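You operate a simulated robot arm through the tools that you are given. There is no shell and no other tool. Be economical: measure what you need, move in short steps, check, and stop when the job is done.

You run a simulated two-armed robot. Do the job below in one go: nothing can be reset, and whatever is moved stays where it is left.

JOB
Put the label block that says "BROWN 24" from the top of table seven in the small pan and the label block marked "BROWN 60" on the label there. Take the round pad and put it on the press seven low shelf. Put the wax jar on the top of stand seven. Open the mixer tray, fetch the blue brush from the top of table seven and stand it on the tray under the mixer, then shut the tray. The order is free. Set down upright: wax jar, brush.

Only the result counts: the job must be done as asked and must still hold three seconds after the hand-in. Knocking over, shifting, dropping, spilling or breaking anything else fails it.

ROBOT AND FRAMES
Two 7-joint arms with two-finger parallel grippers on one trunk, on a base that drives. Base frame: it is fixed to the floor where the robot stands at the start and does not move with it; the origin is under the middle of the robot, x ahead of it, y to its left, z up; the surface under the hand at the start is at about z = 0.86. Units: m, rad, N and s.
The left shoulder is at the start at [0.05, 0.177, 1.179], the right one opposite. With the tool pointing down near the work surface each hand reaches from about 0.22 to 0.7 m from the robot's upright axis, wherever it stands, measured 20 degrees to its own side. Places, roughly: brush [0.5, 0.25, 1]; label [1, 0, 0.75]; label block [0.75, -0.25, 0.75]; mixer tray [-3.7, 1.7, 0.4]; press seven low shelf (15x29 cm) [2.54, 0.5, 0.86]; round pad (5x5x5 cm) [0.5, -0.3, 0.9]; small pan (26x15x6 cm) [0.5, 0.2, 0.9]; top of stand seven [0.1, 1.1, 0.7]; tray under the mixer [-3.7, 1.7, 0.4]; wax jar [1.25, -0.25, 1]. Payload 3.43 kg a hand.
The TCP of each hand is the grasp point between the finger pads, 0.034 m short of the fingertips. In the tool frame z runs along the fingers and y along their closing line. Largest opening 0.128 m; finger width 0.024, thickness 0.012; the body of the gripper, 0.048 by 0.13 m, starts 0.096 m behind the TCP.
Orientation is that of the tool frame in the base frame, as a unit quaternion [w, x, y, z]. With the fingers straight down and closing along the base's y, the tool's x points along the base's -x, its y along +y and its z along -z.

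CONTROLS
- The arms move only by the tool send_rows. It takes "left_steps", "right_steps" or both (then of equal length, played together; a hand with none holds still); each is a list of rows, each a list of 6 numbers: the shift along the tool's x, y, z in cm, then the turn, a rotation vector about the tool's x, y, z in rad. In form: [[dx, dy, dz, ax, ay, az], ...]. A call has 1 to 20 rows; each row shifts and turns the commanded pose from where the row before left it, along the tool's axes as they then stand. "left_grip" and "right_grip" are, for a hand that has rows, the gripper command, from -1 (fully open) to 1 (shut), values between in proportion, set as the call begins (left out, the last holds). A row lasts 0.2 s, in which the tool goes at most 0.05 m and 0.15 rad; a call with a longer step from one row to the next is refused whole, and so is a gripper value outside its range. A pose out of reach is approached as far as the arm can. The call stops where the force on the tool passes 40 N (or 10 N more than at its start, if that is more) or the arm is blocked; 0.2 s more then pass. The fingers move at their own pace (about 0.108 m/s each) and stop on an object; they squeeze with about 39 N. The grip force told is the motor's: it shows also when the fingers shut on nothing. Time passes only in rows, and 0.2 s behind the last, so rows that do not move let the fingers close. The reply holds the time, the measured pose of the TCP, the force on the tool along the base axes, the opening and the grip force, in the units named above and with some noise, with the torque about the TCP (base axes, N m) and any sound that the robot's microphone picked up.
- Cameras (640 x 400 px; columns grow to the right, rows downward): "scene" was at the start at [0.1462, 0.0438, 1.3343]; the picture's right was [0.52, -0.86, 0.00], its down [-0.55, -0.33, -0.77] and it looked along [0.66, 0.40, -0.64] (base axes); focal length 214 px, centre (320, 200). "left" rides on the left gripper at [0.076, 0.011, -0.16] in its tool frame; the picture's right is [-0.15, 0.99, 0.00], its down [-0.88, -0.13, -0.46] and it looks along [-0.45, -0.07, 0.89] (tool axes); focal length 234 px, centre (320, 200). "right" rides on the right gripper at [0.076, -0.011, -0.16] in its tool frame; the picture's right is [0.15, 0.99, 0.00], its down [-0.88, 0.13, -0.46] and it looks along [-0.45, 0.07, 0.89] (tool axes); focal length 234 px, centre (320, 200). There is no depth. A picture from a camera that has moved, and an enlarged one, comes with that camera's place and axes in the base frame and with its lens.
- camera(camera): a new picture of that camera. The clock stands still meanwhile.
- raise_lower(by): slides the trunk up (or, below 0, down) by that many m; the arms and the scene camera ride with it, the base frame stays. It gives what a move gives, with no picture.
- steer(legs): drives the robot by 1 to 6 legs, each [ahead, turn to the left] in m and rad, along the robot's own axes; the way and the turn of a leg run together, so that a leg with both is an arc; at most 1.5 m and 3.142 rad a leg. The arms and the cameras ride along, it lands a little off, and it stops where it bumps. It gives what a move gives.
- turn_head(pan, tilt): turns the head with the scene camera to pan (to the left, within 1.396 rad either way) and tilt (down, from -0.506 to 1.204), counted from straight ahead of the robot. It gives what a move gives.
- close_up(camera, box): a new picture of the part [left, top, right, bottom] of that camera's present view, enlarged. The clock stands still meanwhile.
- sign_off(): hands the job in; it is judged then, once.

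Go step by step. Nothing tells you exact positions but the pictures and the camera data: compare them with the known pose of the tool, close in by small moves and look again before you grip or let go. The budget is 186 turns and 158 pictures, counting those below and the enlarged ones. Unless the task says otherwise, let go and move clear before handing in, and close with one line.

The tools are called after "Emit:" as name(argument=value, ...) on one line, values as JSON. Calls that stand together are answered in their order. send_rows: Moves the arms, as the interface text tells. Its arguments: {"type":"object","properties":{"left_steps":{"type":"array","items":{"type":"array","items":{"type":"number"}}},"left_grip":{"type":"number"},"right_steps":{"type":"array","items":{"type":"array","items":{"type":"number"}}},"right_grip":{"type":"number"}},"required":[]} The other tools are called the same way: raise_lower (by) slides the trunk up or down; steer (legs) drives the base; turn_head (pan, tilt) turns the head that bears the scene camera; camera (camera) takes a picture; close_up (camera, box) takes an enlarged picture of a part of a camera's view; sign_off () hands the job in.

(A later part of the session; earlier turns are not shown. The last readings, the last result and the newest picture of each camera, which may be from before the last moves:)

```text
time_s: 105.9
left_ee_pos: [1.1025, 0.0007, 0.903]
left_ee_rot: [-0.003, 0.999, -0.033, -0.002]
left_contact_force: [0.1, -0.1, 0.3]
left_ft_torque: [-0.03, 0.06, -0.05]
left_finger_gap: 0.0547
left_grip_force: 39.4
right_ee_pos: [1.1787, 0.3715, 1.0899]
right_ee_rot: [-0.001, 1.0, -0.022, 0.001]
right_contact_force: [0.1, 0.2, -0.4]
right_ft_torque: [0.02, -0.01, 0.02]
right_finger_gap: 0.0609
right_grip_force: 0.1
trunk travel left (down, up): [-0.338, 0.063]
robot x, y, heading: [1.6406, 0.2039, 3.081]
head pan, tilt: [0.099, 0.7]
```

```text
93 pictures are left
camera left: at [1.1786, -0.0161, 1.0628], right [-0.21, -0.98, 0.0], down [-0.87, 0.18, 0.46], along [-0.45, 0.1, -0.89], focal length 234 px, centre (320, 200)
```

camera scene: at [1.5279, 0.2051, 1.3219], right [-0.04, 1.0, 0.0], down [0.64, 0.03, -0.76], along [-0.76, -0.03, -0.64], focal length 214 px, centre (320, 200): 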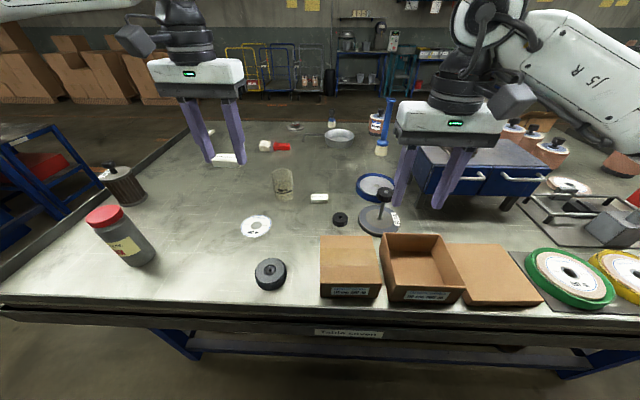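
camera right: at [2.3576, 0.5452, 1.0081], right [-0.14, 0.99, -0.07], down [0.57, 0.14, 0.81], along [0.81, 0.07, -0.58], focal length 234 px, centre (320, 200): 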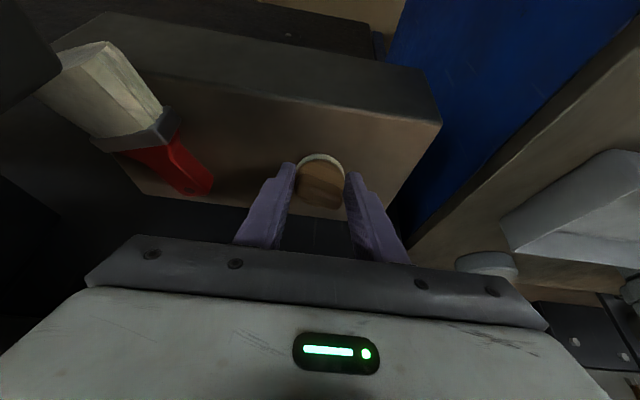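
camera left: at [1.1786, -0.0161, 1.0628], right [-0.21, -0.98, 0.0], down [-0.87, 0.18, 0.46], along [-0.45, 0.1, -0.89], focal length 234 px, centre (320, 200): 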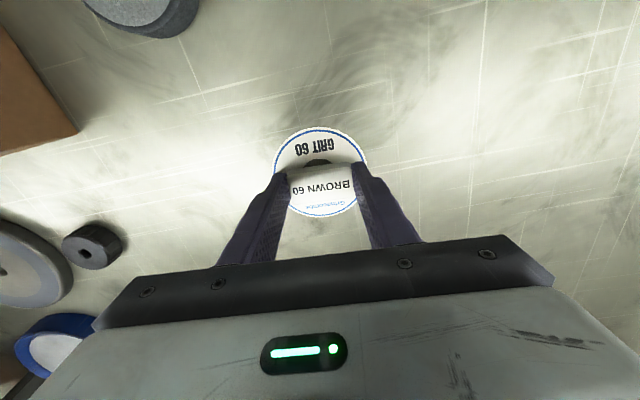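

Centered on the label. I lower the last few millimetres, release and lift.

Emit:
send_rows(left_steps=[[0, 0, 0.2, 0, 0, 0], [0, 0, 0.2, 0, 0, 0]])

Emit:
send_rows(left_steps=[[0, 0, 0, 0, 0, 0], [0, 0, 0, 0, 0, 0], [0, 0, -2, 0, 0, 0], [0, 0, -4, 0, 0, 0], [0, 0, -4.5, 0, 0, 0], [0, 0, -4.5, 0, 0, 0]], left_grip=-0.3)

Emit:
camera(camera="left")

```text
time_s: 106.5
left_ee_pos: [1.1036, -0.0008, 0.9005]
left_ee_rot: [-0.005, 0.999, -0.032, -0.005]
left_contact_force: [0.3, 1.3, 9.7]
left_ft_torque: [-0.11, -0.02, 0.03]
left_finger_gap: 0.0547
left_grip_force: 38.9
right_ee_pos: [1.1807, 0.3723, 1.0895]
right_ee_rot: [-0.001, 1.0, -0.021, 0.001]
right_contact_force: [0.8, 0.7, -0.3]
right_ft_torque: [-0.01, 0.0, 0.01]
right_finger_gap: 0.0606
right_grip_force: 0.0
trunk travel left (down, up): [-0.338, 0.063]
robot x, y, heading: [1.6402, 0.2099, 3.085]
head pan, tilt: [0.099, 0.7]
```

```text
time_s: 107.9
left_ee_pos: [1.1075, 0.0024, 1.0485]
left_ee_rot: [-0.002, 0.999, -0.032, 0.0]
left_contact_force: [0.3, 0.6, -0.3]
left_ft_torque: [-0.02, 0.0, 0.01]
left_finger_gap: 0.0831
left_grip_force: 0.0
right_ee_pos: [1.1799, 0.3718, 1.0896]
right_ee_rot: [-0.001, 1.0, -0.021, 0.002]
right_contact_force: [0.6, -0.7, -0.1]
right_ft_torque: [-0.01, 0.02, 0.0]
right_finger_gap: 0.0605
right_grip_force: 0.0
trunk travel left (down, up): [-0.338, 0.063]
robot x, y, heading: [1.6396, 0.2105, 3.084]
head pan, tilt: [0.099, 0.7]
```

```text
92 pictures are left
camera left: at [1.1817, -0.0143, 1.2098], right [-0.21, -0.98, 0.0], down [-0.87, 0.19, 0.46], along [-0.45, 0.1, -0.89], focal length 234 px, centre (320, 200)
```

left: 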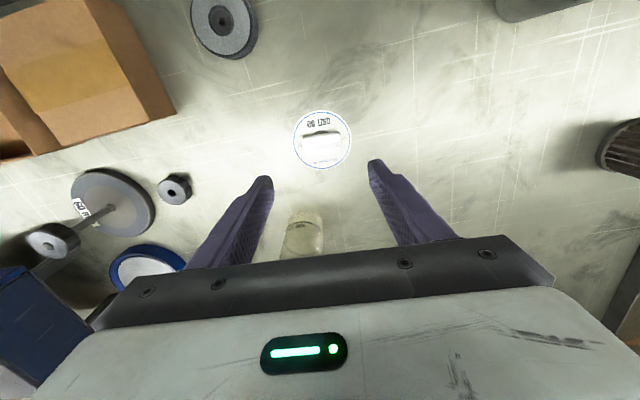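

BROWN 60 lies on the label. I raise the left hand above the jar height and turn left so the right hand faces BROWN 24.

Emit:
send_rows(left_steps=[[0, 0, -4.5, 0, 0, 0], [2, 0, -4, 0, 0, 0], [4, 0, -2, 0, 0, 0]])

Emit:
steer(legs=[[0.0, 0.36]])

Emit:
camera(camera="right")

Emit:
camera(camera="left")

```text
time_s: 108.7
left_ee_pos: [1.1652, -0.005, 1.1551]
left_ee_rot: [-0.002, 0.999, -0.032, -0.001]
left_contact_force: [-0.2, 0.0, 0.1]
left_ft_torque: [-0.03, 0.0, 0.02]
left_finger_gap: 0.0831
left_grip_force: 0.0
right_ee_pos: [1.1792, 0.3723, 1.0896]
right_ee_rot: [-0.001, 1.0, -0.021, 0.002]
right_contact_force: [0.9, -0.8, 0.0]
right_ft_torque: [-0.01, 0.03, 0.01]
right_finger_gap: 0.0609
right_grip_force: 0.1
trunk travel left (down, up): [-0.338, 0.063]
robot x, y, heading: [1.6398, 0.2063, 3.086]
head pan, tilt: [0.099, 0.7]
```

```text
time_s: 110.2
left_ee_pos: [1.2709, -0.159, 1.1535]
left_ee_rot: [-0.003, 0.989, 0.147, -0.001]
left_contact_force: [0.5, 0.7, -0.3]
left_ft_torque: [-0.02, -0.02, -0.01]
left_finger_gap: 0.0829
left_grip_force: 0.0
right_ee_pos: [1.1497, 0.1977, 1.0897]
right_ee_rot: [-0.002, 0.988, 0.157, 0.002]
right_contact_force: [0.3, -0.4, -0.1]
right_ft_torque: [0.01, 0.03, 0.0]
right_finger_gap: 0.0607
right_grip_force: 0.1
trunk travel left (down, up): [-0.338, 0.063]
robot x, y, heading: [1.6394, 0.2072, -2.842]
head pan, tilt: [0.099, 0.7]
```

```text
91 pictures are left
camera right: at [1.2196, 0.2327, 1.2496], right [0.45, -0.89, 0.0], down [-0.8, -0.4, 0.45], along [-0.4, -0.2, -0.89], focal length 234 px, centre (320, 200)
```

right: 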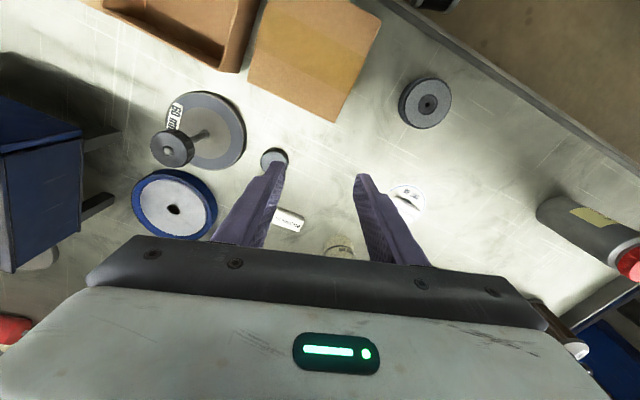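

```text
90 pictures are left
camera left: at [1.3463, -0.1477, 1.3146], right [0.15, -0.99, 0.0], down [-0.88, -0.13, 0.46], along [-0.45, -0.06, -0.89], focal length 234 px, centre (320, 200)
```

left: 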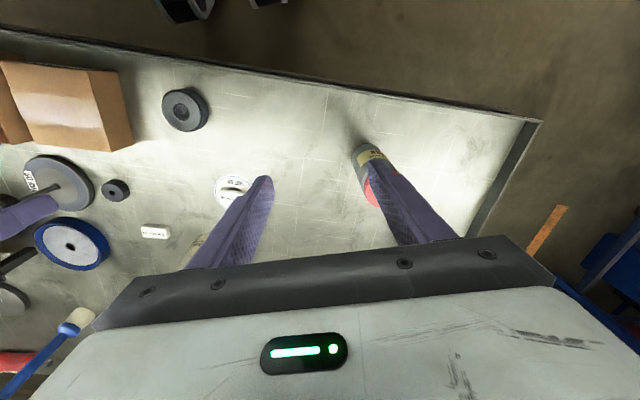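

BROWN 24 is at [0.989,0.183]. I move the right hand above it, square it and check.

Emit:
send_rows(right_steps=[[-3.95, -0.84, 0, 0, 0, 0], [-3.95, -0.84, 0, 0, 0, 0], [-3.95, -0.84, 1, 0, 0, 0], [-3.95, -0.84, 1, 0, 0, 0], [0, 0, 4, 0, 0, 0.15], [0, 0, 3, 0, 0, 0.15]], right_grip=-0.15)

Emit:
camera(camera="right")

Emit:
camera(camera="scene")

```text
time_s: 111.6
left_ee_pos: [1.27, -0.1586, 1.1545]
left_ee_rot: [-0.001, 0.989, 0.148, -0.001]
left_contact_force: [-1.0, -0.3, 0.5]
left_ft_torque: [-0.03, -0.02, 0.05]
left_finger_gap: 0.0834
left_grip_force: 0.1
right_ee_pos: [0.9894, 0.1793, 0.9984]
right_ee_rot: [-0.002, 1.0, 0.007, 0.002]
right_contact_force: [0.3, -0.4, 0.0]
right_ft_torque: [0.02, 0.01, 0.0]
right_finger_gap: 0.0734
right_grip_force: 0.0
trunk travel left (down, up): [-0.338, 0.063]
robot x, y, heading: [1.6385, 0.2062, -2.839]
head pan, tilt: [0.099, 0.7]
```

```text
89 pictures are left
camera right: at [1.0665, 0.1918, 1.1581], right [0.16, -0.99, 0.0], down [-0.88, -0.15, 0.45], along [-0.45, -0.07, -0.89], focal length 234 px, centre (320, 200)
```

right: 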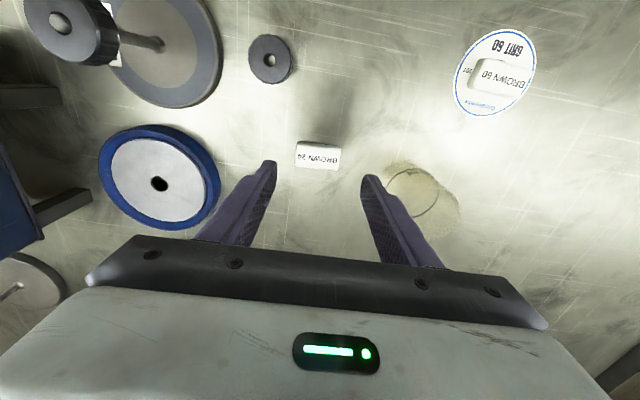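

```text
88 pictures are left
camera scene: at [1.4976, 0.1525, 1.3219], right [-0.39, 0.92, 0.0], down [0.59, 0.25, -0.76], along [-0.7, -0.3, -0.64], focal length 214 px, centre (320, 200)
```

scene: 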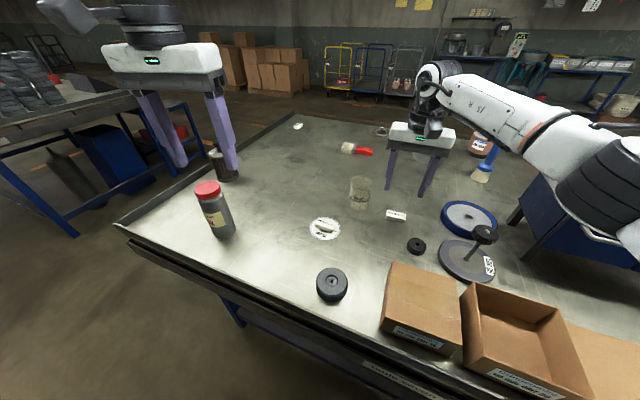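

The block is centred under the hand. I lower and grip it.

Emit:
send_rows(right_steps=[[-0.3, -0.3, 4, 0, 0, 0], [0, 0, 4, 0, 0, 0], [0, 0, 1.7, 0, 0, 0]])

Emit:
send_rows(right_steps=[[0, 0, 0, 0, 0, 0], [0, 0, 0, 0, 0, 0], [0, 0, 0, 0, 0, 0]], right_grip=1)

Emit:
camera(camera="right")

```text
time_s: 112.4
left_ee_pos: [1.2698, -0.1589, 1.1547]
left_ee_rot: [-0.002, 0.989, 0.148, -0.001]
left_contact_force: [0.4, -0.4, 0.7]
left_ft_torque: [-0.01, -0.01, -0.01]
left_finger_gap: 0.0833
left_grip_force: 0.1
right_ee_pos: [0.9884, 0.1835, 0.9008]
right_ee_rot: [-0.001, 1.0, 0.008, 0.001]
right_contact_force: [0.0, 0.0, 0.0]
right_ft_torque: [0.0, 0.02, -0.01]
right_finger_gap: 0.0738
right_grip_force: 0.1
trunk travel left (down, up): [-0.338, 0.063]
robot x, y, heading: [1.6408, 0.2038, -2.839]
head pan, tilt: [0.099, 0.7]
```

```text
time_s: 113.2
left_ee_pos: [1.2693, -0.1589, 1.1532]
left_ee_rot: [-0.002, 0.989, 0.147, -0.002]
left_contact_force: [0.9, -0.1, 0.3]
left_ft_torque: [0.03, 0.0, -0.02]
left_finger_gap: 0.0833
left_grip_force: 0.1
right_ee_pos: [0.9886, 0.1826, 0.9009]
right_ee_rot: [-0.001, 1.0, 0.009, 0.002]
right_contact_force: [0.1, -0.2, -0.2]
right_ft_torque: [-0.02, -0.02, 0.0]
right_finger_gap: 0.0547
right_grip_force: 38.9
trunk travel left (down, up): [-0.338, 0.063]
robot x, y, heading: [1.6393, 0.2052, -2.837]
head pan, tilt: [0.099, 0.7]
```

```text
87 pictures are left
camera right: at [1.0649, 0.195, 1.0616], right [0.16, -0.99, 0.0], down [-0.88, -0.15, 0.45], along [-0.45, -0.07, -0.89], focal length 234 px, centre (320, 200)
```

right: 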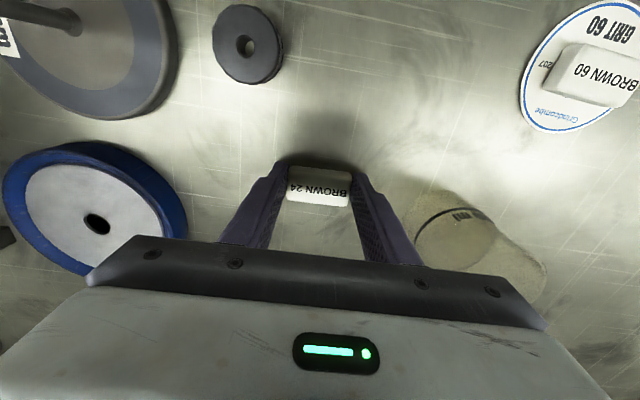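

BROWN 24 is held. I lift it and tuck the right hand back toward the robot.

Emit:
send_rows(right_steps=[[0, 0, -4.8, 0, 0, 0], [0, 0, -4.8, 0, 0, 0], [0, 0, -4.8, 0, 0, 0], [0, 0, -4.8, 0, 0, 0], [0, 0, -3, 0, 0, -0.15], [3, 0, 0, 0, 0, -0.15], [4.5, 0, 0, 0, 0, 0], [4.5, 0, 0, 0, 0, 0]])

Emit:
send_rows(left_steps=[[-0.5, 4.5, 0, 0, 0, 0], [-0.5, 4.5, 0, 0, 0, 0], [-0.5, 2, 0, 0, 0, 0]], left_grip=-1)

Emit:
camera(camera="left")

Emit:
camera(camera="scene")

```text
time_s: 115.0
left_ee_pos: [1.2715, -0.1586, 1.1552]
left_ee_rot: [-0.001, 0.989, 0.148, -0.001]
left_contact_force: [-0.6, 0.7, 0.4]
left_ft_torque: [0.0, 0.0, 0.01]
left_finger_gap: 0.0833
left_grip_force: 0.0
right_ee_pos: [1.1037, 0.2219, 1.1245]
right_ee_rot: [-0.001, 0.987, 0.158, 0.002]
right_contact_force: [0.2, 0.4, -0.8]
right_ft_torque: [0.03, 0.0, -0.01]
right_finger_gap: 0.0548
right_grip_force: 38.9
right hand out of reach, approached as far as the arm can: row 5
trunk travel left (down, up): [-0.338, 0.063]
robot x, y, heading: [1.6377, 0.2066, -2.838]
head pan, tilt: [0.099, 0.7]
```

```text
time_s: 115.8
left_ee_pos: [1.2874, -0.2671, 1.1516]
left_ee_rot: [-0.002, 0.989, 0.147, -0.001]
left_contact_force: [0.3, 0.1, -0.2]
left_ft_torque: [-0.02, -0.02, 0.0]
left_finger_gap: 0.1282
left_grip_force: 0.1
right_ee_pos: [1.1032, 0.2203, 1.1232]
right_ee_rot: [-0.001, 0.987, 0.158, 0.001]
right_contact_force: [0.6, 0.5, -0.7]
right_ft_torque: [-0.01, 0.04, -0.01]
right_finger_gap: 0.0544
right_grip_force: 39.4
trunk travel left (down, up): [-0.338, 0.063]
robot x, y, heading: [1.6404, 0.2034, -2.834]
head pan, tilt: [0.099, 0.7]
```

```text
86 pictures are left
camera left: at [1.3633, -0.2566, 1.3131], right [0.15, -0.99, 0.0], down [-0.88, -0.13, 0.46], along [-0.45, -0.07, -0.89], focal length 234 px, centre (320, 200)
```

left: 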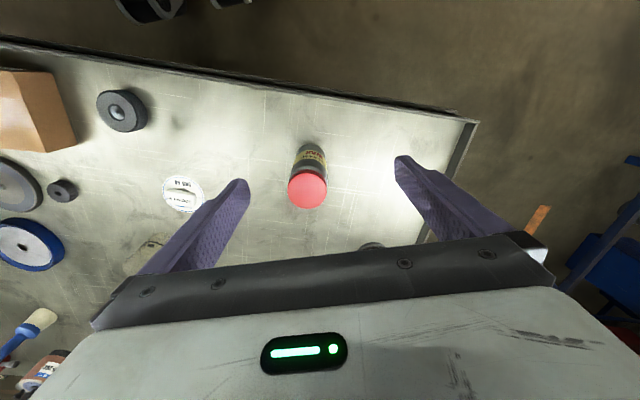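

```text
85 pictures are left
camera scene: at [1.4978, 0.1525, 1.3219], right [-0.39, 0.92, 0.0], down [0.59, 0.25, -0.76], along [-0.7, -0.3, -0.64], focal length 214 px, centre (320, 200)
```

scene: 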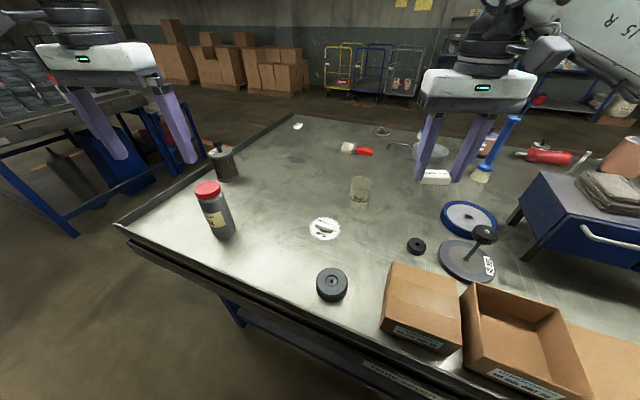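

The lid centre is at [1.224,-0.26]. I move the left hand above the jar and check alignment.

Emit:
send_rows(left_steps=[[-3, -1.25, 2, 0, 0, 0], [-2.9, -1.25, 3, 0, 0, 0], [0, 0, 4, 0, 0, 0]])

Emit:
camera(camera="left")

```text
time_s: 116.6
left_ee_pos: [1.2227, -0.2635, 1.0628]
left_ee_rot: [-0.003, 0.989, 0.147, -0.001]
left_contact_force: [0.9, -0.3, -0.5]
left_ft_torque: [0.01, 0.0, 0.0]
left_finger_gap: 0.1278
left_grip_force: 0.0
right_ee_pos: [1.1015, 0.219, 1.1229]
right_ee_rot: [-0.001, 0.988, 0.157, 0.003]
right_contact_force: [-0.4, 0.1, -1.2]
right_ft_torque: [0.04, -0.01, 0.01]
right_finger_gap: 0.0544
right_grip_force: 39.2
trunk travel left (down, up): [-0.338, 0.063]
robot x, y, heading: [1.6443, 0.2068, -2.836]
head pan, tilt: [0.099, 0.7]
```

```text
84 pictures are left
camera left: at [1.2984, -0.2522, 1.2237], right [0.15, -0.99, 0.0], down [-0.88, -0.14, 0.46], along [-0.45, -0.06, -0.89], focal length 234 px, centre (320, 200)
```

left: 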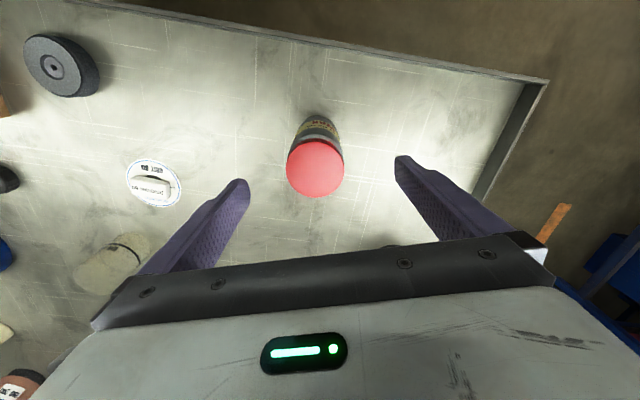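

Aligned within 6 mm. I lower around the jar body and grip.

Emit:
send_rows(left_steps=[[0.3, -0.5, 4, 0, 0, 0], [0, 0, 4, 0, 0, 0], [0, 0, 3.6, 0, 0, 0]])

Emit:
camera(camera="left")

Emit:
send_rows(left_steps=[[0, 0, 0, 0, 0, 0], [0, 0, 0, 0, 0, 0], [0, 0, 0, 0, 0, 0], [0, 0, 0, 0, 0, 0]], left_grip=1)

Emit:
camera(camera="left")

```text
time_s: 117.4
left_ee_pos: [1.224, -0.2534, 0.946]
left_ee_rot: [-0.003, 0.989, 0.147, -0.002]
left_contact_force: [-0.3, -1.2, -0.1]
left_ft_torque: [0.0, -0.01, -0.03]
left_finger_gap: 0.1279
left_grip_force: 0.0
right_ee_pos: [1.1024, 0.22, 1.1231]
right_ee_rot: [-0.001, 0.987, 0.158, 0.002]
right_contact_force: [0.1, -0.7, -0.7]
right_ft_torque: [0.0, 0.01, 0.02]
right_finger_gap: 0.0542
right_grip_force: 38.4
trunk travel left (down, up): [-0.338, 0.063]
robot x, y, heading: [1.6405, 0.2093, -2.842]
head pan, tilt: [0.099, 0.7]
```

```text
83 pictures are left
camera left: at [1.301, -0.2431, 1.1072], right [0.15, -0.99, 0.0], down [-0.88, -0.13, 0.46], along [-0.45, -0.07, -0.89], focal length 234 px, centre (320, 200)
```

left: 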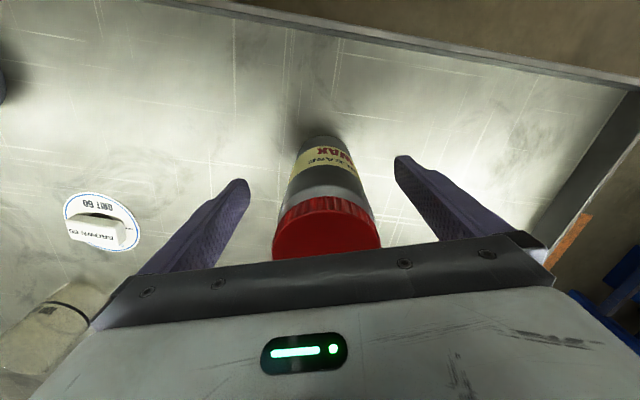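

```text
time_s: 118.4
left_ee_pos: [1.2252, -0.2551, 0.9471]
left_ee_rot: [-0.001, 0.989, 0.148, -0.002]
left_contact_force: [1.5, -1.3, 0.5]
left_ft_torque: [-0.15, -0.06, 0.0]
left_finger_gap: 0.0592
left_grip_force: 39.5
right_ee_pos: [1.1024, 0.2192, 1.1232]
right_ee_rot: [-0.001, 0.987, 0.158, 0.002]
right_contact_force: [0.1, -0.9, -1.1]
right_ft_torque: [0.0, 0.0, -0.02]
right_finger_gap: 0.0546
right_grip_force: 38.9
trunk travel left (down, up): [-0.338, 0.063]
robot x, y, heading: [1.6384, 0.2082, -2.835]
head pan, tilt: [0.099, 0.7]
```

```text
82 pictures are left
camera left: at [1.3011, -0.2429, 1.1077], right [0.15, -0.99, 0.0], down [-0.88, -0.13, 0.46], along [-0.45, -0.07, -0.89], focal length 234 px, centre (320, 200)
```

left: 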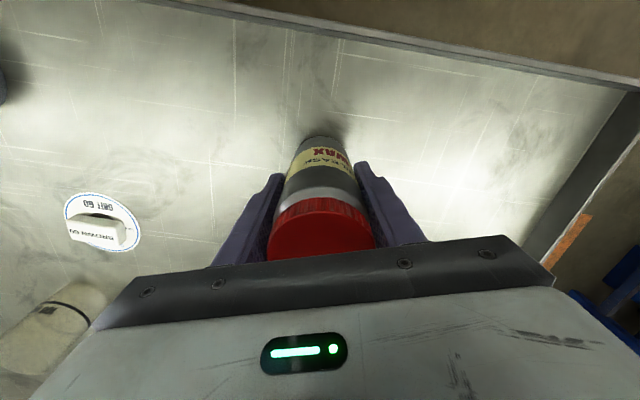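

The jar is held. I lift it high, then drive back around the table's right side to the front.

Emit:
send_rows(left_steps=[[0, 0, -4.5, 0, 0, 0], [0, 0, -4.5, 0, 0, 0], [0, 0, -4.5, 0, 0, 0], [0, 0, -4.5, 0, 0, 0], [0, 0, -4.5, 0, 0, 0]])

Emit:
steer(legs=[[-0.14, 0], [0, 1.267], [1.48, 0], [0, -1.571]])

Emit:
camera(camera="scene")

```text
time_s: 119.6
left_ee_pos: [1.2257, -0.2558, 1.1734]
left_ee_rot: [-0.002, 0.989, 0.147, -0.001]
left_contact_force: [-0.6, -0.6, -3.0]
left_ft_torque: [-0.02, -0.01, 0.02]
left_finger_gap: 0.059
left_grip_force: 38.7
right_ee_pos: [1.103, 0.2193, 1.1248]
right_ee_rot: [-0.003, 0.987, 0.158, 0.003]
right_contact_force: [0.2, -0.7, -0.6]
right_ft_torque: [0.01, 0.01, 0.01]
right_finger_gap: 0.0544
right_grip_force: 38.8
trunk travel left (down, up): [-0.338, 0.063]
robot x, y, heading: [1.64, 0.2051, -2.837]
head pan, tilt: [0.099, 0.7]
```

```text
time_s: 134.8
left_ee_pos: [1.2186, -1.5377, 1.1729]
left_ee_rot: [-0.001, 1.0, -0.013, 0.0]
left_contact_force: [-0.7, 0.0, -3.5]
left_ft_torque: [-0.03, -0.08, 0.01]
left_finger_gap: 0.059
left_grip_force: 39.4
right_ee_pos: [1.2518, -1.0471, 1.1231]
right_ee_rot: [-0.001, 1.0, -0.001, 0.003]
right_contact_force: [0.4, -0.4, -0.7]
right_ft_torque: [0.01, 0.02, 0.01]
right_finger_gap: 0.0546
right_grip_force: 38.7
trunk travel left (down, up): [-0.338, 0.063]
robot x, y, heading: [1.7588, -1.2294, 3.125]
head pan, tilt: [0.099, 0.7]
```

```text
81 pictures are left
camera scene: at [1.6052, -1.2352, 1.3218], right [-0.08, 1.0, 0.0], down [0.64, 0.05, -0.76], along [-0.76, -0.06, -0.64], focal length 214 px, centre (320, 200)
```

scene: 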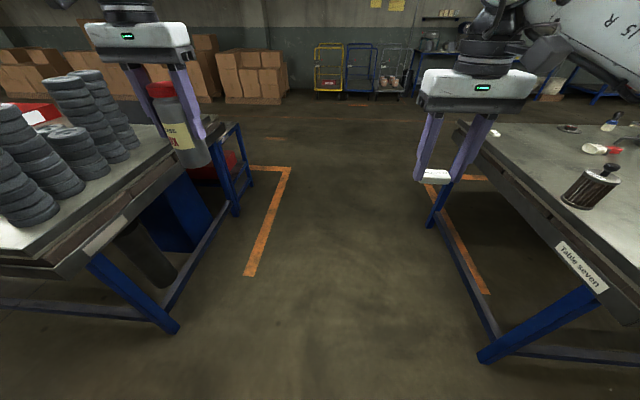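

The aisle is clear. I continue to the front of the table.

Emit:
steer(legs=[[1.4, 0], [0.38, 0], [0, -1.555], [1.2, 0], [0, -1.571]])

Emit:
turn_head(pan=0.2, tilt=0.8)

Emit:
camera(camera="scene")

Emit:
camera(camera="right")

```text
time_s: 156.9
left_ee_pos: [0.5313, 0.2873, 1.1741]
left_ee_rot: [0.0, 0.011, 1.0, -0.001]
left_contact_force: [1.0, -0.5, -4.5]
left_ft_torque: [0.02, 0.03, -0.01]
left_finger_gap: 0.0589
left_grip_force: 39.2
right_ee_pos: [0.4988, -0.203, 1.1223]
right_ee_rot: [-0.002, 0.0, 1.0, -0.001]
right_contact_force: [0.2, -0.1, 0.4]
right_ft_torque: [-0.02, 0.0, -0.02]
right_finger_gap: 0.0547
right_grip_force: 39.3
trunk travel left (down, up): [-0.338, 0.063]
robot x, y, heading: [-0.0101, -0.0227, -0.014]
head pan, tilt: [0.099, 0.7]
```

```text
time_s: 157.6
left_ee_pos: [0.5315, 0.2871, 1.1728]
left_ee_rot: [0.002, 0.01, 1.0, -0.002]
left_contact_force: [0.2, 0.4, -3.8]
left_ft_torque: [-0.01, 0.01, 0.03]
left_finger_gap: 0.0592
left_grip_force: 38.4
right_ee_pos: [0.4992, -0.2024, 1.1226]
right_ee_rot: [-0.003, 0.001, 1.0, -0.001]
right_contact_force: [0.1, 0.2, -0.6]
right_ft_torque: [-0.01, 0.01, -0.02]
right_finger_gap: 0.0548
right_grip_force: 39.0
trunk travel left (down, up): [-0.338, 0.063]
robot x, y, heading: [-0.0061, -0.0223, -0.016]
head pan, tilt: [0.201, 0.799]
```

```text
80 pictures are left
camera scene: at [0.1462, -0.0083, 1.3136], right [0.18, -0.98, 0.0], down [-0.7, -0.13, -0.7], along [0.69, 0.13, -0.72], focal length 214 px, centre (320, 200)
```

scene: 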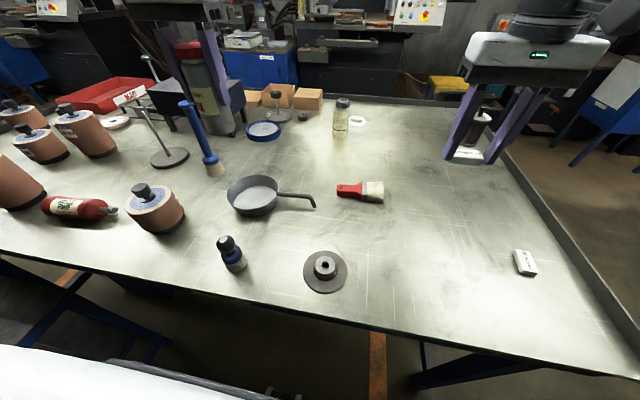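

```text
79 pictures are left
camera right: at [0.4251, -0.2128, 1.2832], right [-0.15, 0.99, 0.0], down [0.88, 0.13, 0.45], along [0.45, 0.06, -0.89], focal length 234 px, centre (320, 200)
```

right: 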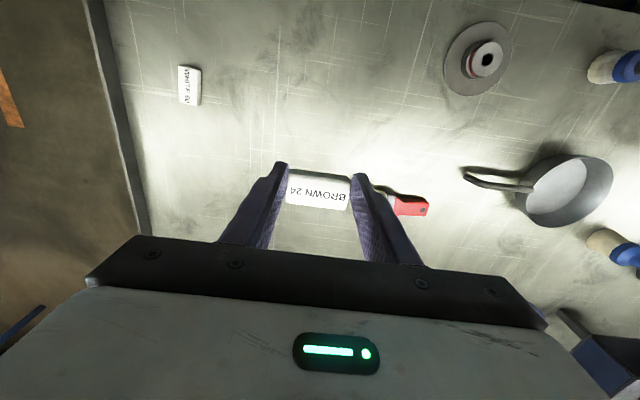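

The pan is at about [0.55,0.265]. I turn left so the right hand faces it.

Emit:
steer(legs=[[0, 0.8]])

Emit:
turn_head(pan=-0.3, tilt=0.8)

Emit:
camera(camera="scene")

Emit:
camera(camera="right")

```text
time_s: 160.0
left_ee_pos: [0.1588, 0.5761, 1.1735]
left_ee_rot: [0.001, -0.37, 0.929, -0.001]
left_contact_force: [0.8, 0.3, -3.5]
left_ft_torque: [0.0, 0.02, -0.01]
left_finger_gap: 0.059
left_grip_force: 38.8
right_ee_pos: [0.4806, 0.2041, 1.1237]
right_ee_rot: [-0.002, -0.38, 0.925, -0.002]
right_contact_force: [1.4, -0.7, 0.4]
right_ft_torque: [-0.04, -0.03, 0.01]
right_finger_gap: 0.0549
right_grip_force: 39.5
trunk travel left (down, up): [-0.338, 0.063]
robot x, y, heading: [-0.007, -0.022, 0.765]
head pan, tilt: [0.201, 0.799]
```

```text
time_s: 160.9
left_ee_pos: [0.1588, 0.5766, 1.1734]
left_ee_rot: [0.001, -0.37, 0.929, -0.001]
left_contact_force: [-0.1, -0.6, -3.3]
left_ft_torque: [-0.02, 0.04, -0.03]
left_finger_gap: 0.0591
left_grip_force: 39.2
right_ee_pos: [0.4806, 0.2042, 1.123]
right_ee_rot: [-0.002, -0.38, 0.925, -0.002]
right_contact_force: [0.3, 0.0, -1.4]
right_ft_torque: [0.02, -0.02, 0.0]
right_finger_gap: 0.0545
right_grip_force: 39.0
trunk travel left (down, up): [-0.338, 0.063]
robot x, y, heading: [-0.0068, -0.0256, 0.763]
head pan, tilt: [-0.3, 0.799]
```

```text
78 pictures are left
camera scene: at [0.1194, 0.0626, 1.3136], right [0.45, -0.89, 0.0], down [-0.64, -0.32, -0.7], along [0.62, 0.31, -0.72], focal length 214 px, centre (320, 200)
```

scene: 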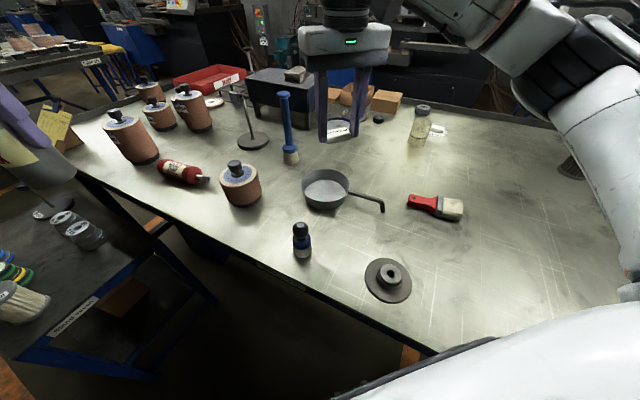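

```text
77 pictures are left
camera right: at [0.4354, 0.1448, 1.2831], right [-0.8, 0.6, 0.0], down [0.54, 0.71, 0.45], along [0.27, 0.36, -0.89], focal length 234 px, centre (320, 200)
```

right: 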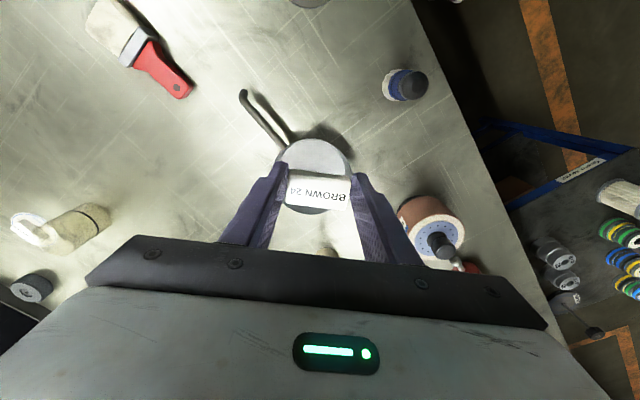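

I move BROWN 24 above the pan centre and check.

Emit:
send_rows(right_steps=[[-3, -0.1, 2, 0, 0, 0], [-3, -0.1, 3, 0, 0, 0], [-3.2, -0.1, 3, 0, 0, 0], [0, 0, 4.5, 0, 0, 0]])

Emit:
camera(camera="right")

Emit:
close_up(camera="scene", box=[250, 120, 410, 220])

```text
time_s: 161.9
left_ee_pos: [0.1596, 0.576, 1.1748]
left_ee_rot: [0.001, -0.369, 0.929, -0.002]
left_contact_force: [0.2, 0.2, -3.5]
left_ft_torque: [-0.03, 0.03, 0.0]
left_finger_gap: 0.0591
left_grip_force: 39.1
right_ee_pos: [0.5466, 0.265, 0.9959]
right_ee_rot: [-0.001, -0.378, 0.926, -0.001]
right_contact_force: [-0.9, 0.3, -0.9]
right_ft_torque: [-0.01, 0.02, 0.0]
right_finger_gap: 0.0546
right_grip_force: 39.4
trunk travel left (down, up): [-0.338, 0.063]
robot x, y, heading: [-0.0068, -0.0221, 0.766]
head pan, tilt: [-0.3, 0.799]
```

```text
76 pictures are left
camera right: at [0.5023, 0.2055, 1.156], right [-0.8, 0.6, 0.0], down [0.54, 0.71, 0.45], along [0.27, 0.36, -0.89], focal length 234 px, centre (320, 200)
```

right: 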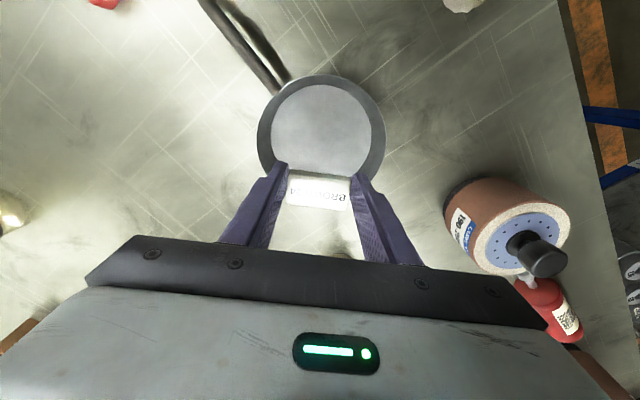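

```text
4.00 times, centred on (330, 170) of scene
camera zoom: at [0.12, 0.0623, 1.3136], right [0.45, -0.89, 0.0], down [-0.64, -0.32, -0.7], along [0.62, 0.31, -0.72], focal length 858 px, centre (280, 320)
```

zoom: 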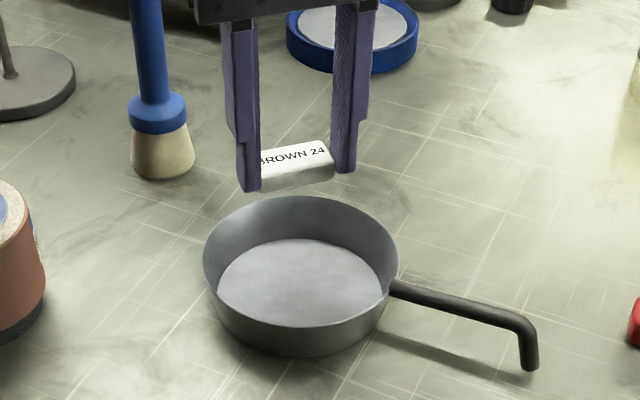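

The pan centre is slightly closer, about [0.53,0.25]. I correct and lower partway.

Emit:
send_rows(right_steps=[[2.2, 0, 0, 0, 0, 0], [0, 0, 3, 0, 0, 0], [0, 0, 1.5, 0, 0, 0]])

Emit:
camera(camera="right")

Emit:
close_up(camera="scene", box=[250, 120, 410, 220])

```text
time_s: 162.8
left_ee_pos: [0.1594, 0.5769, 1.1719]
left_ee_rot: [0.001, -0.37, 0.929, -0.002]
left_contact_force: [0.2, 0.5, -4.7]
left_ft_torque: [0.01, 0.07, -0.03]
left_finger_gap: 0.0591
left_grip_force: 39.1
right_ee_pos: [0.5324, 0.2497, 0.9527]
right_ee_rot: [-0.002, -0.379, 0.925, -0.003]
right_contact_force: [0.4, -0.7, -0.9]
right_ft_torque: [-0.02, 0.0, -0.01]
right_finger_gap: 0.0546
right_grip_force: 39.2
trunk travel left (down, up): [-0.338, 0.063]
robot x, y, heading: [-0.0093, -0.0208, 0.762]
head pan, tilt: [-0.3, 0.799]
```

```text
74 pictures are left
camera right: at [0.4868, 0.1901, 1.1122], right [-0.8, 0.6, 0.0], down [0.54, 0.71, 0.45], along [0.27, 0.36, -0.89], focal length 234 px, centre (320, 200)
```

right: 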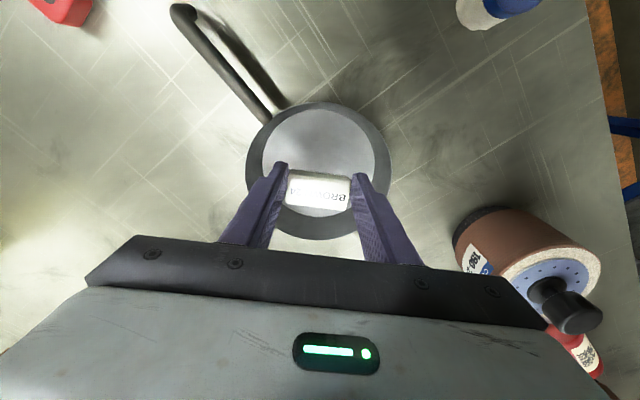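

```text
4.00 times, centred on (330, 170) of scene
camera zoom: at [0.1195, 0.0623, 1.3136], right [0.45, -0.89, 0.0], down [-0.64, -0.32, -0.7], along [0.62, 0.31, -0.72], focal length 858 px, centre (280, 320)
```

zoom: 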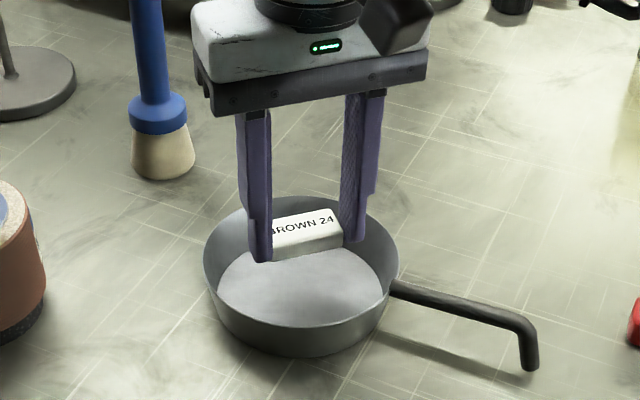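

Well centred in the pan. I lower the block to the pan floor.

Emit:
send_rows(right_steps=[[-0.4, 0, 2.5, 0, 0, 0], [0, 0, 1.2, 0, 0, 0], [0, 0, 0.4, 0, 0, 0], [0, 0, 0.3, 0, 0, 0]])

Emit:
camera(camera="right")

```text
time_s: 163.8
left_ee_pos: [0.1588, 0.5771, 1.1724]
left_ee_rot: [0.001, -0.37, 0.929, 0.0]
left_contact_force: [-0.2, -0.1, -4.6]
left_ft_torque: [-0.03, 0.01, 0.0]
left_finger_gap: 0.0588
left_grip_force: 39.4
right_ee_pos: [0.5336, 0.2544, 0.9076]
right_ee_rot: [-0.003, -0.38, 0.925, -0.002]
right_contact_force: [-0.6, 0.2, 0.4]
right_ft_torque: [-0.04, -0.02, 0.02]
right_finger_gap: 0.0546
right_grip_force: 38.9
trunk travel left (down, up): [-0.338, 0.063]
robot x, y, heading: [-0.0052, -0.02, 0.758]
head pan, tilt: [-0.3, 0.799]
```

```text
72 pictures are left
camera right: at [0.4894, 0.1933, 1.0677], right [-0.8, 0.6, 0.0], down [0.54, 0.71, 0.45], along [0.27, 0.36, -0.89], focal length 234 px, centre (320, 200)
```

right: 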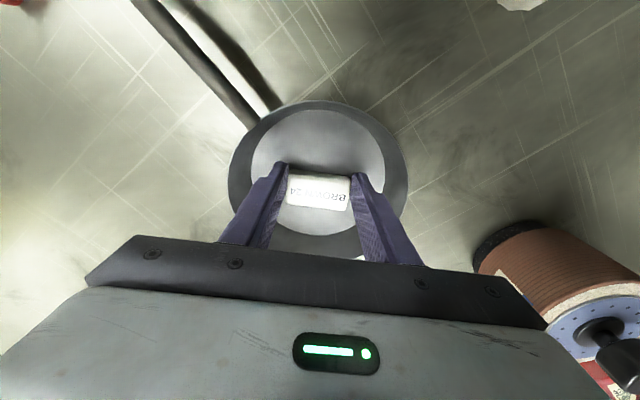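

Emit:
send_rows(right_steps=[[0, 0, 0.2, 0, 0, 0], [0, 0, 0.2, 0, 0, 0], [0, 0, 0.2, 0, 0, 0]])

```text
time_s: 164.6
left_ee_pos: [0.1581, 0.5757, 1.1744]
left_ee_rot: [0.002, -0.37, 0.929, -0.001]
left_contact_force: [-0.3, 0.0, -3.2]
left_ft_torque: [-0.05, 0.02, -0.02]
left_finger_gap: 0.059
left_grip_force: 39.4
right_ee_pos: [0.5355, 0.2529, 0.9047]
right_ee_rot: [0.001, -0.379, 0.925, -0.001]
right_contact_force: [-0.7, -1.2, 13.1]
right_ft_torque: [0.03, -0.04, -0.01]
right_finger_gap: 0.0543
right_grip_force: 38.2
trunk travel left (down, up): [-0.338, 0.063]
robot x, y, heading: [-0.0035, -0.0251, 0.762]
head pan, tilt: [-0.3, 0.799]
```

The block touches the pan floor (13 N). I release with a small opening and lift straight up.

Emit:
send_rows(right_steps=[[0, 0, -0.2, 0, 0, 0], [0, 0, 0, 0, 0, 0], [0, 0, -2, 0, 0, 0], [0, 0, -4, 0, 0, 0], [0, 0, -4.5, 0, 0, 0], [0, 0, -4.5, 0, 0, 0], [0, 0, -4.5, 0, 0, 0]], right_grip=-0.15)

Emit:
turn_head(pan=0.6, tilt=0.75)

Emit:
camera(camera="right")

Emit:
camera(camera="scene")

```text
time_s: 166.2
left_ee_pos: [0.1574, 0.5758, 1.1731]
left_ee_rot: [0.001, -0.369, 0.929, -0.001]
left_contact_force: [0.6, 0.0, -3.9]
left_ft_torque: [0.0, 0.0, -0.01]
left_finger_gap: 0.0588
left_grip_force: 39.2
right_ee_pos: [0.533, 0.2522, 1.0998]
right_ee_rot: [-0.002, -0.379, 0.925, -0.002]
right_contact_force: [0.2, -0.4, -0.6]
right_ft_torque: [-0.01, -0.02, 0.0]
right_finger_gap: 0.0737
right_grip_force: 0.1
trunk travel left (down, up): [-0.338, 0.063]
robot x, y, heading: [-0.0045, -0.0253, 0.763]
head pan, tilt: [-0.3, 0.799]
```

```text
time_s: 167.3
left_ee_pos: [0.1579, 0.5761, 1.1735]
left_ee_rot: [0.002, -0.37, 0.929, -0.001]
left_contact_force: [-0.1, 0.0, -4.1]
left_ft_torque: [0.02, -0.01, -0.02]
left_finger_gap: 0.0592
left_grip_force: 39.0
right_ee_pos: [0.5338, 0.2532, 1.0988]
right_ee_rot: [-0.002, -0.38, 0.925, -0.002]
right_contact_force: [-0.2, 0.1, -1.5]
right_ft_torque: [-0.02, 0.01, 0.02]
right_finger_gap: 0.0739
right_grip_force: 0.1
trunk travel left (down, up): [-0.338, 0.063]
robot x, y, heading: [-0.0068, -0.0216, 0.762]
head pan, tilt: [0.6, 0.75]
```

```text
71 pictures are left
camera right: at [0.489, 0.1929, 1.2592], right [-0.8, 0.6, 0.0], down [0.54, 0.71, 0.45], along [0.27, 0.36, -0.89], focal length 234 px, centre (320, 200)
```

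right: 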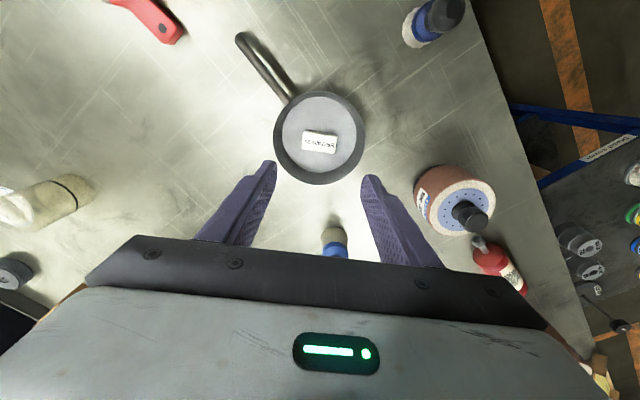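

```text
70 pictures are left
camera scene: at [0.0643, 0.1075, 1.3176], right [0.98, -0.21, 0.0], down [-0.14, -0.67, -0.73], along [0.15, 0.72, -0.68], focal length 214 px, centre (320, 200)
```

scene: 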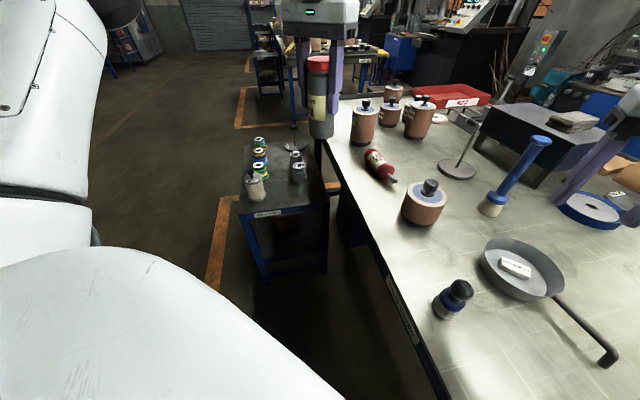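

BROWN 24 rests in the pan. Stand seven has free space near its front; I drive toward it and look down at it.

Emit:
steer(legs=[[0, 0.86], [0.25, 0], [0, -0.65]])

Emit:
turn_head(pan=0.4, tilt=0.9)

Emit:
camera(camera="scene")

Emit:
camera(camera="left")

```text
time_s: 173.2
left_ee_pos: [0.0232, 0.8472, 1.1729]
left_ee_rot: [0.001, -0.461, 0.887, -0.001]
left_contact_force: [-0.3, -0.3, -3.2]
left_ft_torque: [-0.02, 0.06, 0.02]
left_finger_gap: 0.059
left_grip_force: 39.1
right_ee_pos: [0.4556, 0.6045, 1.0999]
right_ee_rot: [-0.002, -0.47, 0.883, -0.002]
right_contact_force: [0.1, -0.2, 0.5]
right_ft_torque: [-0.01, 0.04, 0.0]
right_finger_gap: 0.0735
right_grip_force: 0.1
trunk travel left (down, up): [-0.338, 0.063]
robot x, y, heading: [-0.0206, 0.2278, 0.964]
head pan, tilt: [0.6, 0.75]
```

```text
time_s: 173.9
left_ee_pos: [0.0215, 0.8471, 1.1741]
left_ee_rot: [0.002, -0.461, 0.887, -0.001]
left_contact_force: [0.2, -0.3, -4.0]
left_ft_torque: [-0.03, 0.01, 0.0]
left_finger_gap: 0.0589
left_grip_force: 39.5
right_ee_pos: [0.4551, 0.6041, 1.0997]
right_ee_rot: [-0.002, -0.469, 0.883, -0.003]
right_contact_force: [-0.7, 0.3, -0.7]
right_ft_torque: [-0.01, -0.01, 0.0]
right_finger_gap: 0.0736
right_grip_force: 0.0
trunk travel left (down, up): [-0.338, 0.063]
robot x, y, heading: [-0.02, 0.2261, 0.96]
head pan, tilt: [0.4, 0.901]
```

```text
69 pictures are left
camera scene: at [0.0383, 0.3593, 1.3057], right [0.98, -0.2, 0.0], down [-0.16, -0.77, -0.62], along [0.13, 0.61, -0.78], focal length 214 px, centre (320, 200)
```

scene: 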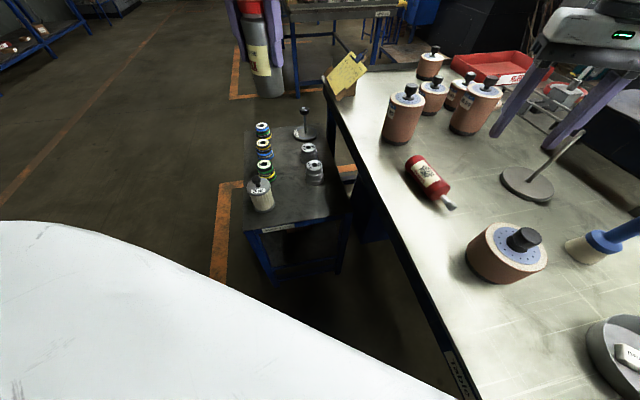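

```text
68 pictures are left
camera left: at [-0.0311, 0.7926, 1.3338], right [-0.73, 0.69, 0.0], down [0.61, 0.65, 0.46], along [0.32, 0.33, -0.89], focal length 234 px, centre (320, 200)
```

left: 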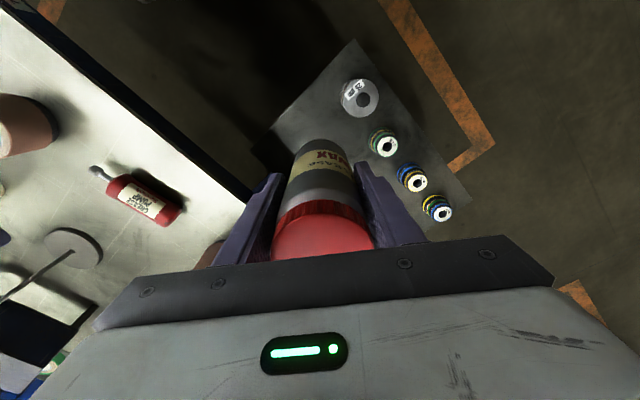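

The stand top is near z 0.67 with free space around [0.09,0.86]. I raise the right hand, shift the jar over that spot, and lower the trunk.

Emit:
send_rows(left_steps=[[-1.2, -1.2, 0, 0, 0, 0], [-1.2, -1.2, 0, 0, 0, 0], [-1.2, -1.2, 0, 0, 0, 0], [-1.3, -1.2, 0, 0, 0, 0]], right_steps=[[0, 0, -4, 0, 0, 0], [1, 0, -4, 0, 0, 0], [2, 0, -4, 0, 0, 0], [2, 0, -4, 0, 0, 0]])

Emit:
raise_lower(by=-0.15)

Emit:
send_rows(left_steps=[[0, 0, 4.5, 0, 0, 0], [0, 0, 4.5, 0, 0, 0], [0, 0, 4.5, 0, 0, 0], [0, 0, 4, 0, 0, 0]])

Emit:
camera(camera="left")

Emit:
close_up(camera="scene", box=[200, 80, 440, 280])

```text
time_s: 174.9
left_ee_pos: [0.0548, 0.8428, 1.1657]
left_ee_rot: [0.001, -0.462, 0.887, 0.0]
left_contact_force: [-0.2, -1.1, -3.3]
left_ft_torque: [-0.02, -0.02, -0.02]
left_finger_gap: 0.0588
left_grip_force: 39.3
left hand out of reach, approached as far as the arm can: row 2, 3, 4
right_ee_pos: [0.4273, 0.5619, 1.2607]
right_ee_rot: [-0.001, -0.47, 0.883, -0.003]
right_contact_force: [-1.0, 0.2, -0.1]
right_ft_torque: [0.03, -0.03, -0.01]
right_finger_gap: 0.0738
right_grip_force: 0.0
trunk travel left (down, up): [-0.338, 0.063]
robot x, y, heading: [-0.0176, 0.2295, 0.966]
head pan, tilt: [0.4, 0.901]
```

```text
time_s: 176.7
left_ee_pos: [0.0564, 0.8417, 1.0167]
left_ee_rot: [0.002, -0.46, 0.888, 0.0]
left_contact_force: [-0.1, 0.5, -4.5]
left_ft_torque: [-0.02, 0.02, -0.01]
left_finger_gap: 0.0588
left_grip_force: 39.3
right_ee_pos: [0.4282, 0.5626, 1.1101]
right_ee_rot: [-0.002, -0.47, 0.883, -0.002]
right_contact_force: [-0.2, 0.6, 0.3]
right_ft_torque: [-0.03, 0.03, -0.05]
right_finger_gap: 0.0734
right_grip_force: 0.1
trunk travel left (down, up): [-0.188, 0.213]
robot x, y, heading: [-0.0227, 0.2268, 0.968]
head pan, tilt: [0.4, 0.901]
```

```text
time_s: 177.7
left_ee_pos: [0.0562, 0.8415, 0.8395]
left_ee_rot: [0.003, -0.46, 0.888, -0.002]
left_contact_force: [0.4, -0.6, -4.1]
left_ft_torque: [-0.07, 0.02, -0.01]
left_finger_gap: 0.0589
left_grip_force: 39.3
right_ee_pos: [0.4291, 0.5636, 1.1097]
right_ee_rot: [-0.002, -0.47, 0.883, -0.002]
right_contact_force: [0.2, 0.5, -0.5]
right_ft_torque: [0.03, -0.01, -0.01]
right_finger_gap: 0.0737
right_grip_force: 0.1
trunk travel left (down, up): [-0.188, 0.213]
robot x, y, heading: [-0.0219, 0.2301, 0.966]
head pan, tilt: [0.4, 0.901]
```

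```text
67 pictures are left
camera left: at [0.002, 0.7872, 0.9999], right [-0.73, 0.69, 0.0], down [0.61, 0.65, 0.46], along [0.32, 0.33, -0.89], focal length 234 px, centre (320, 200)
```

left: 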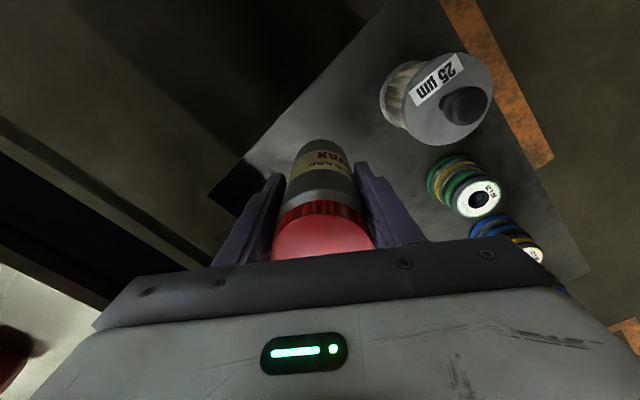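

```text
2.00 times, centred on (320, 180) of scene
camera zoom: at [0.0384, 0.3595, 1.1557], right [0.98, -0.21, 0.0], down [-0.16, -0.77, -0.62], along [0.13, 0.61, -0.78], focal length 429 px, centre (320, 240)
```

zoom: 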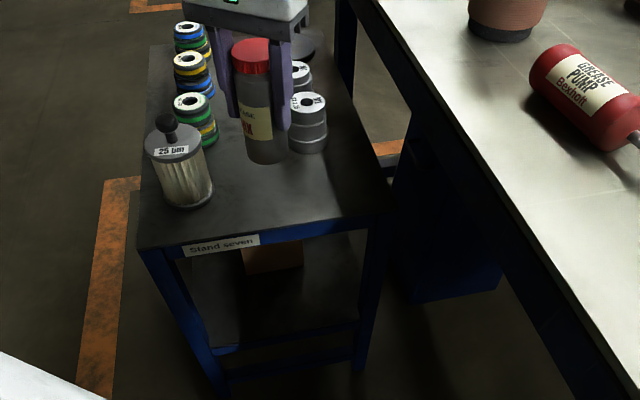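

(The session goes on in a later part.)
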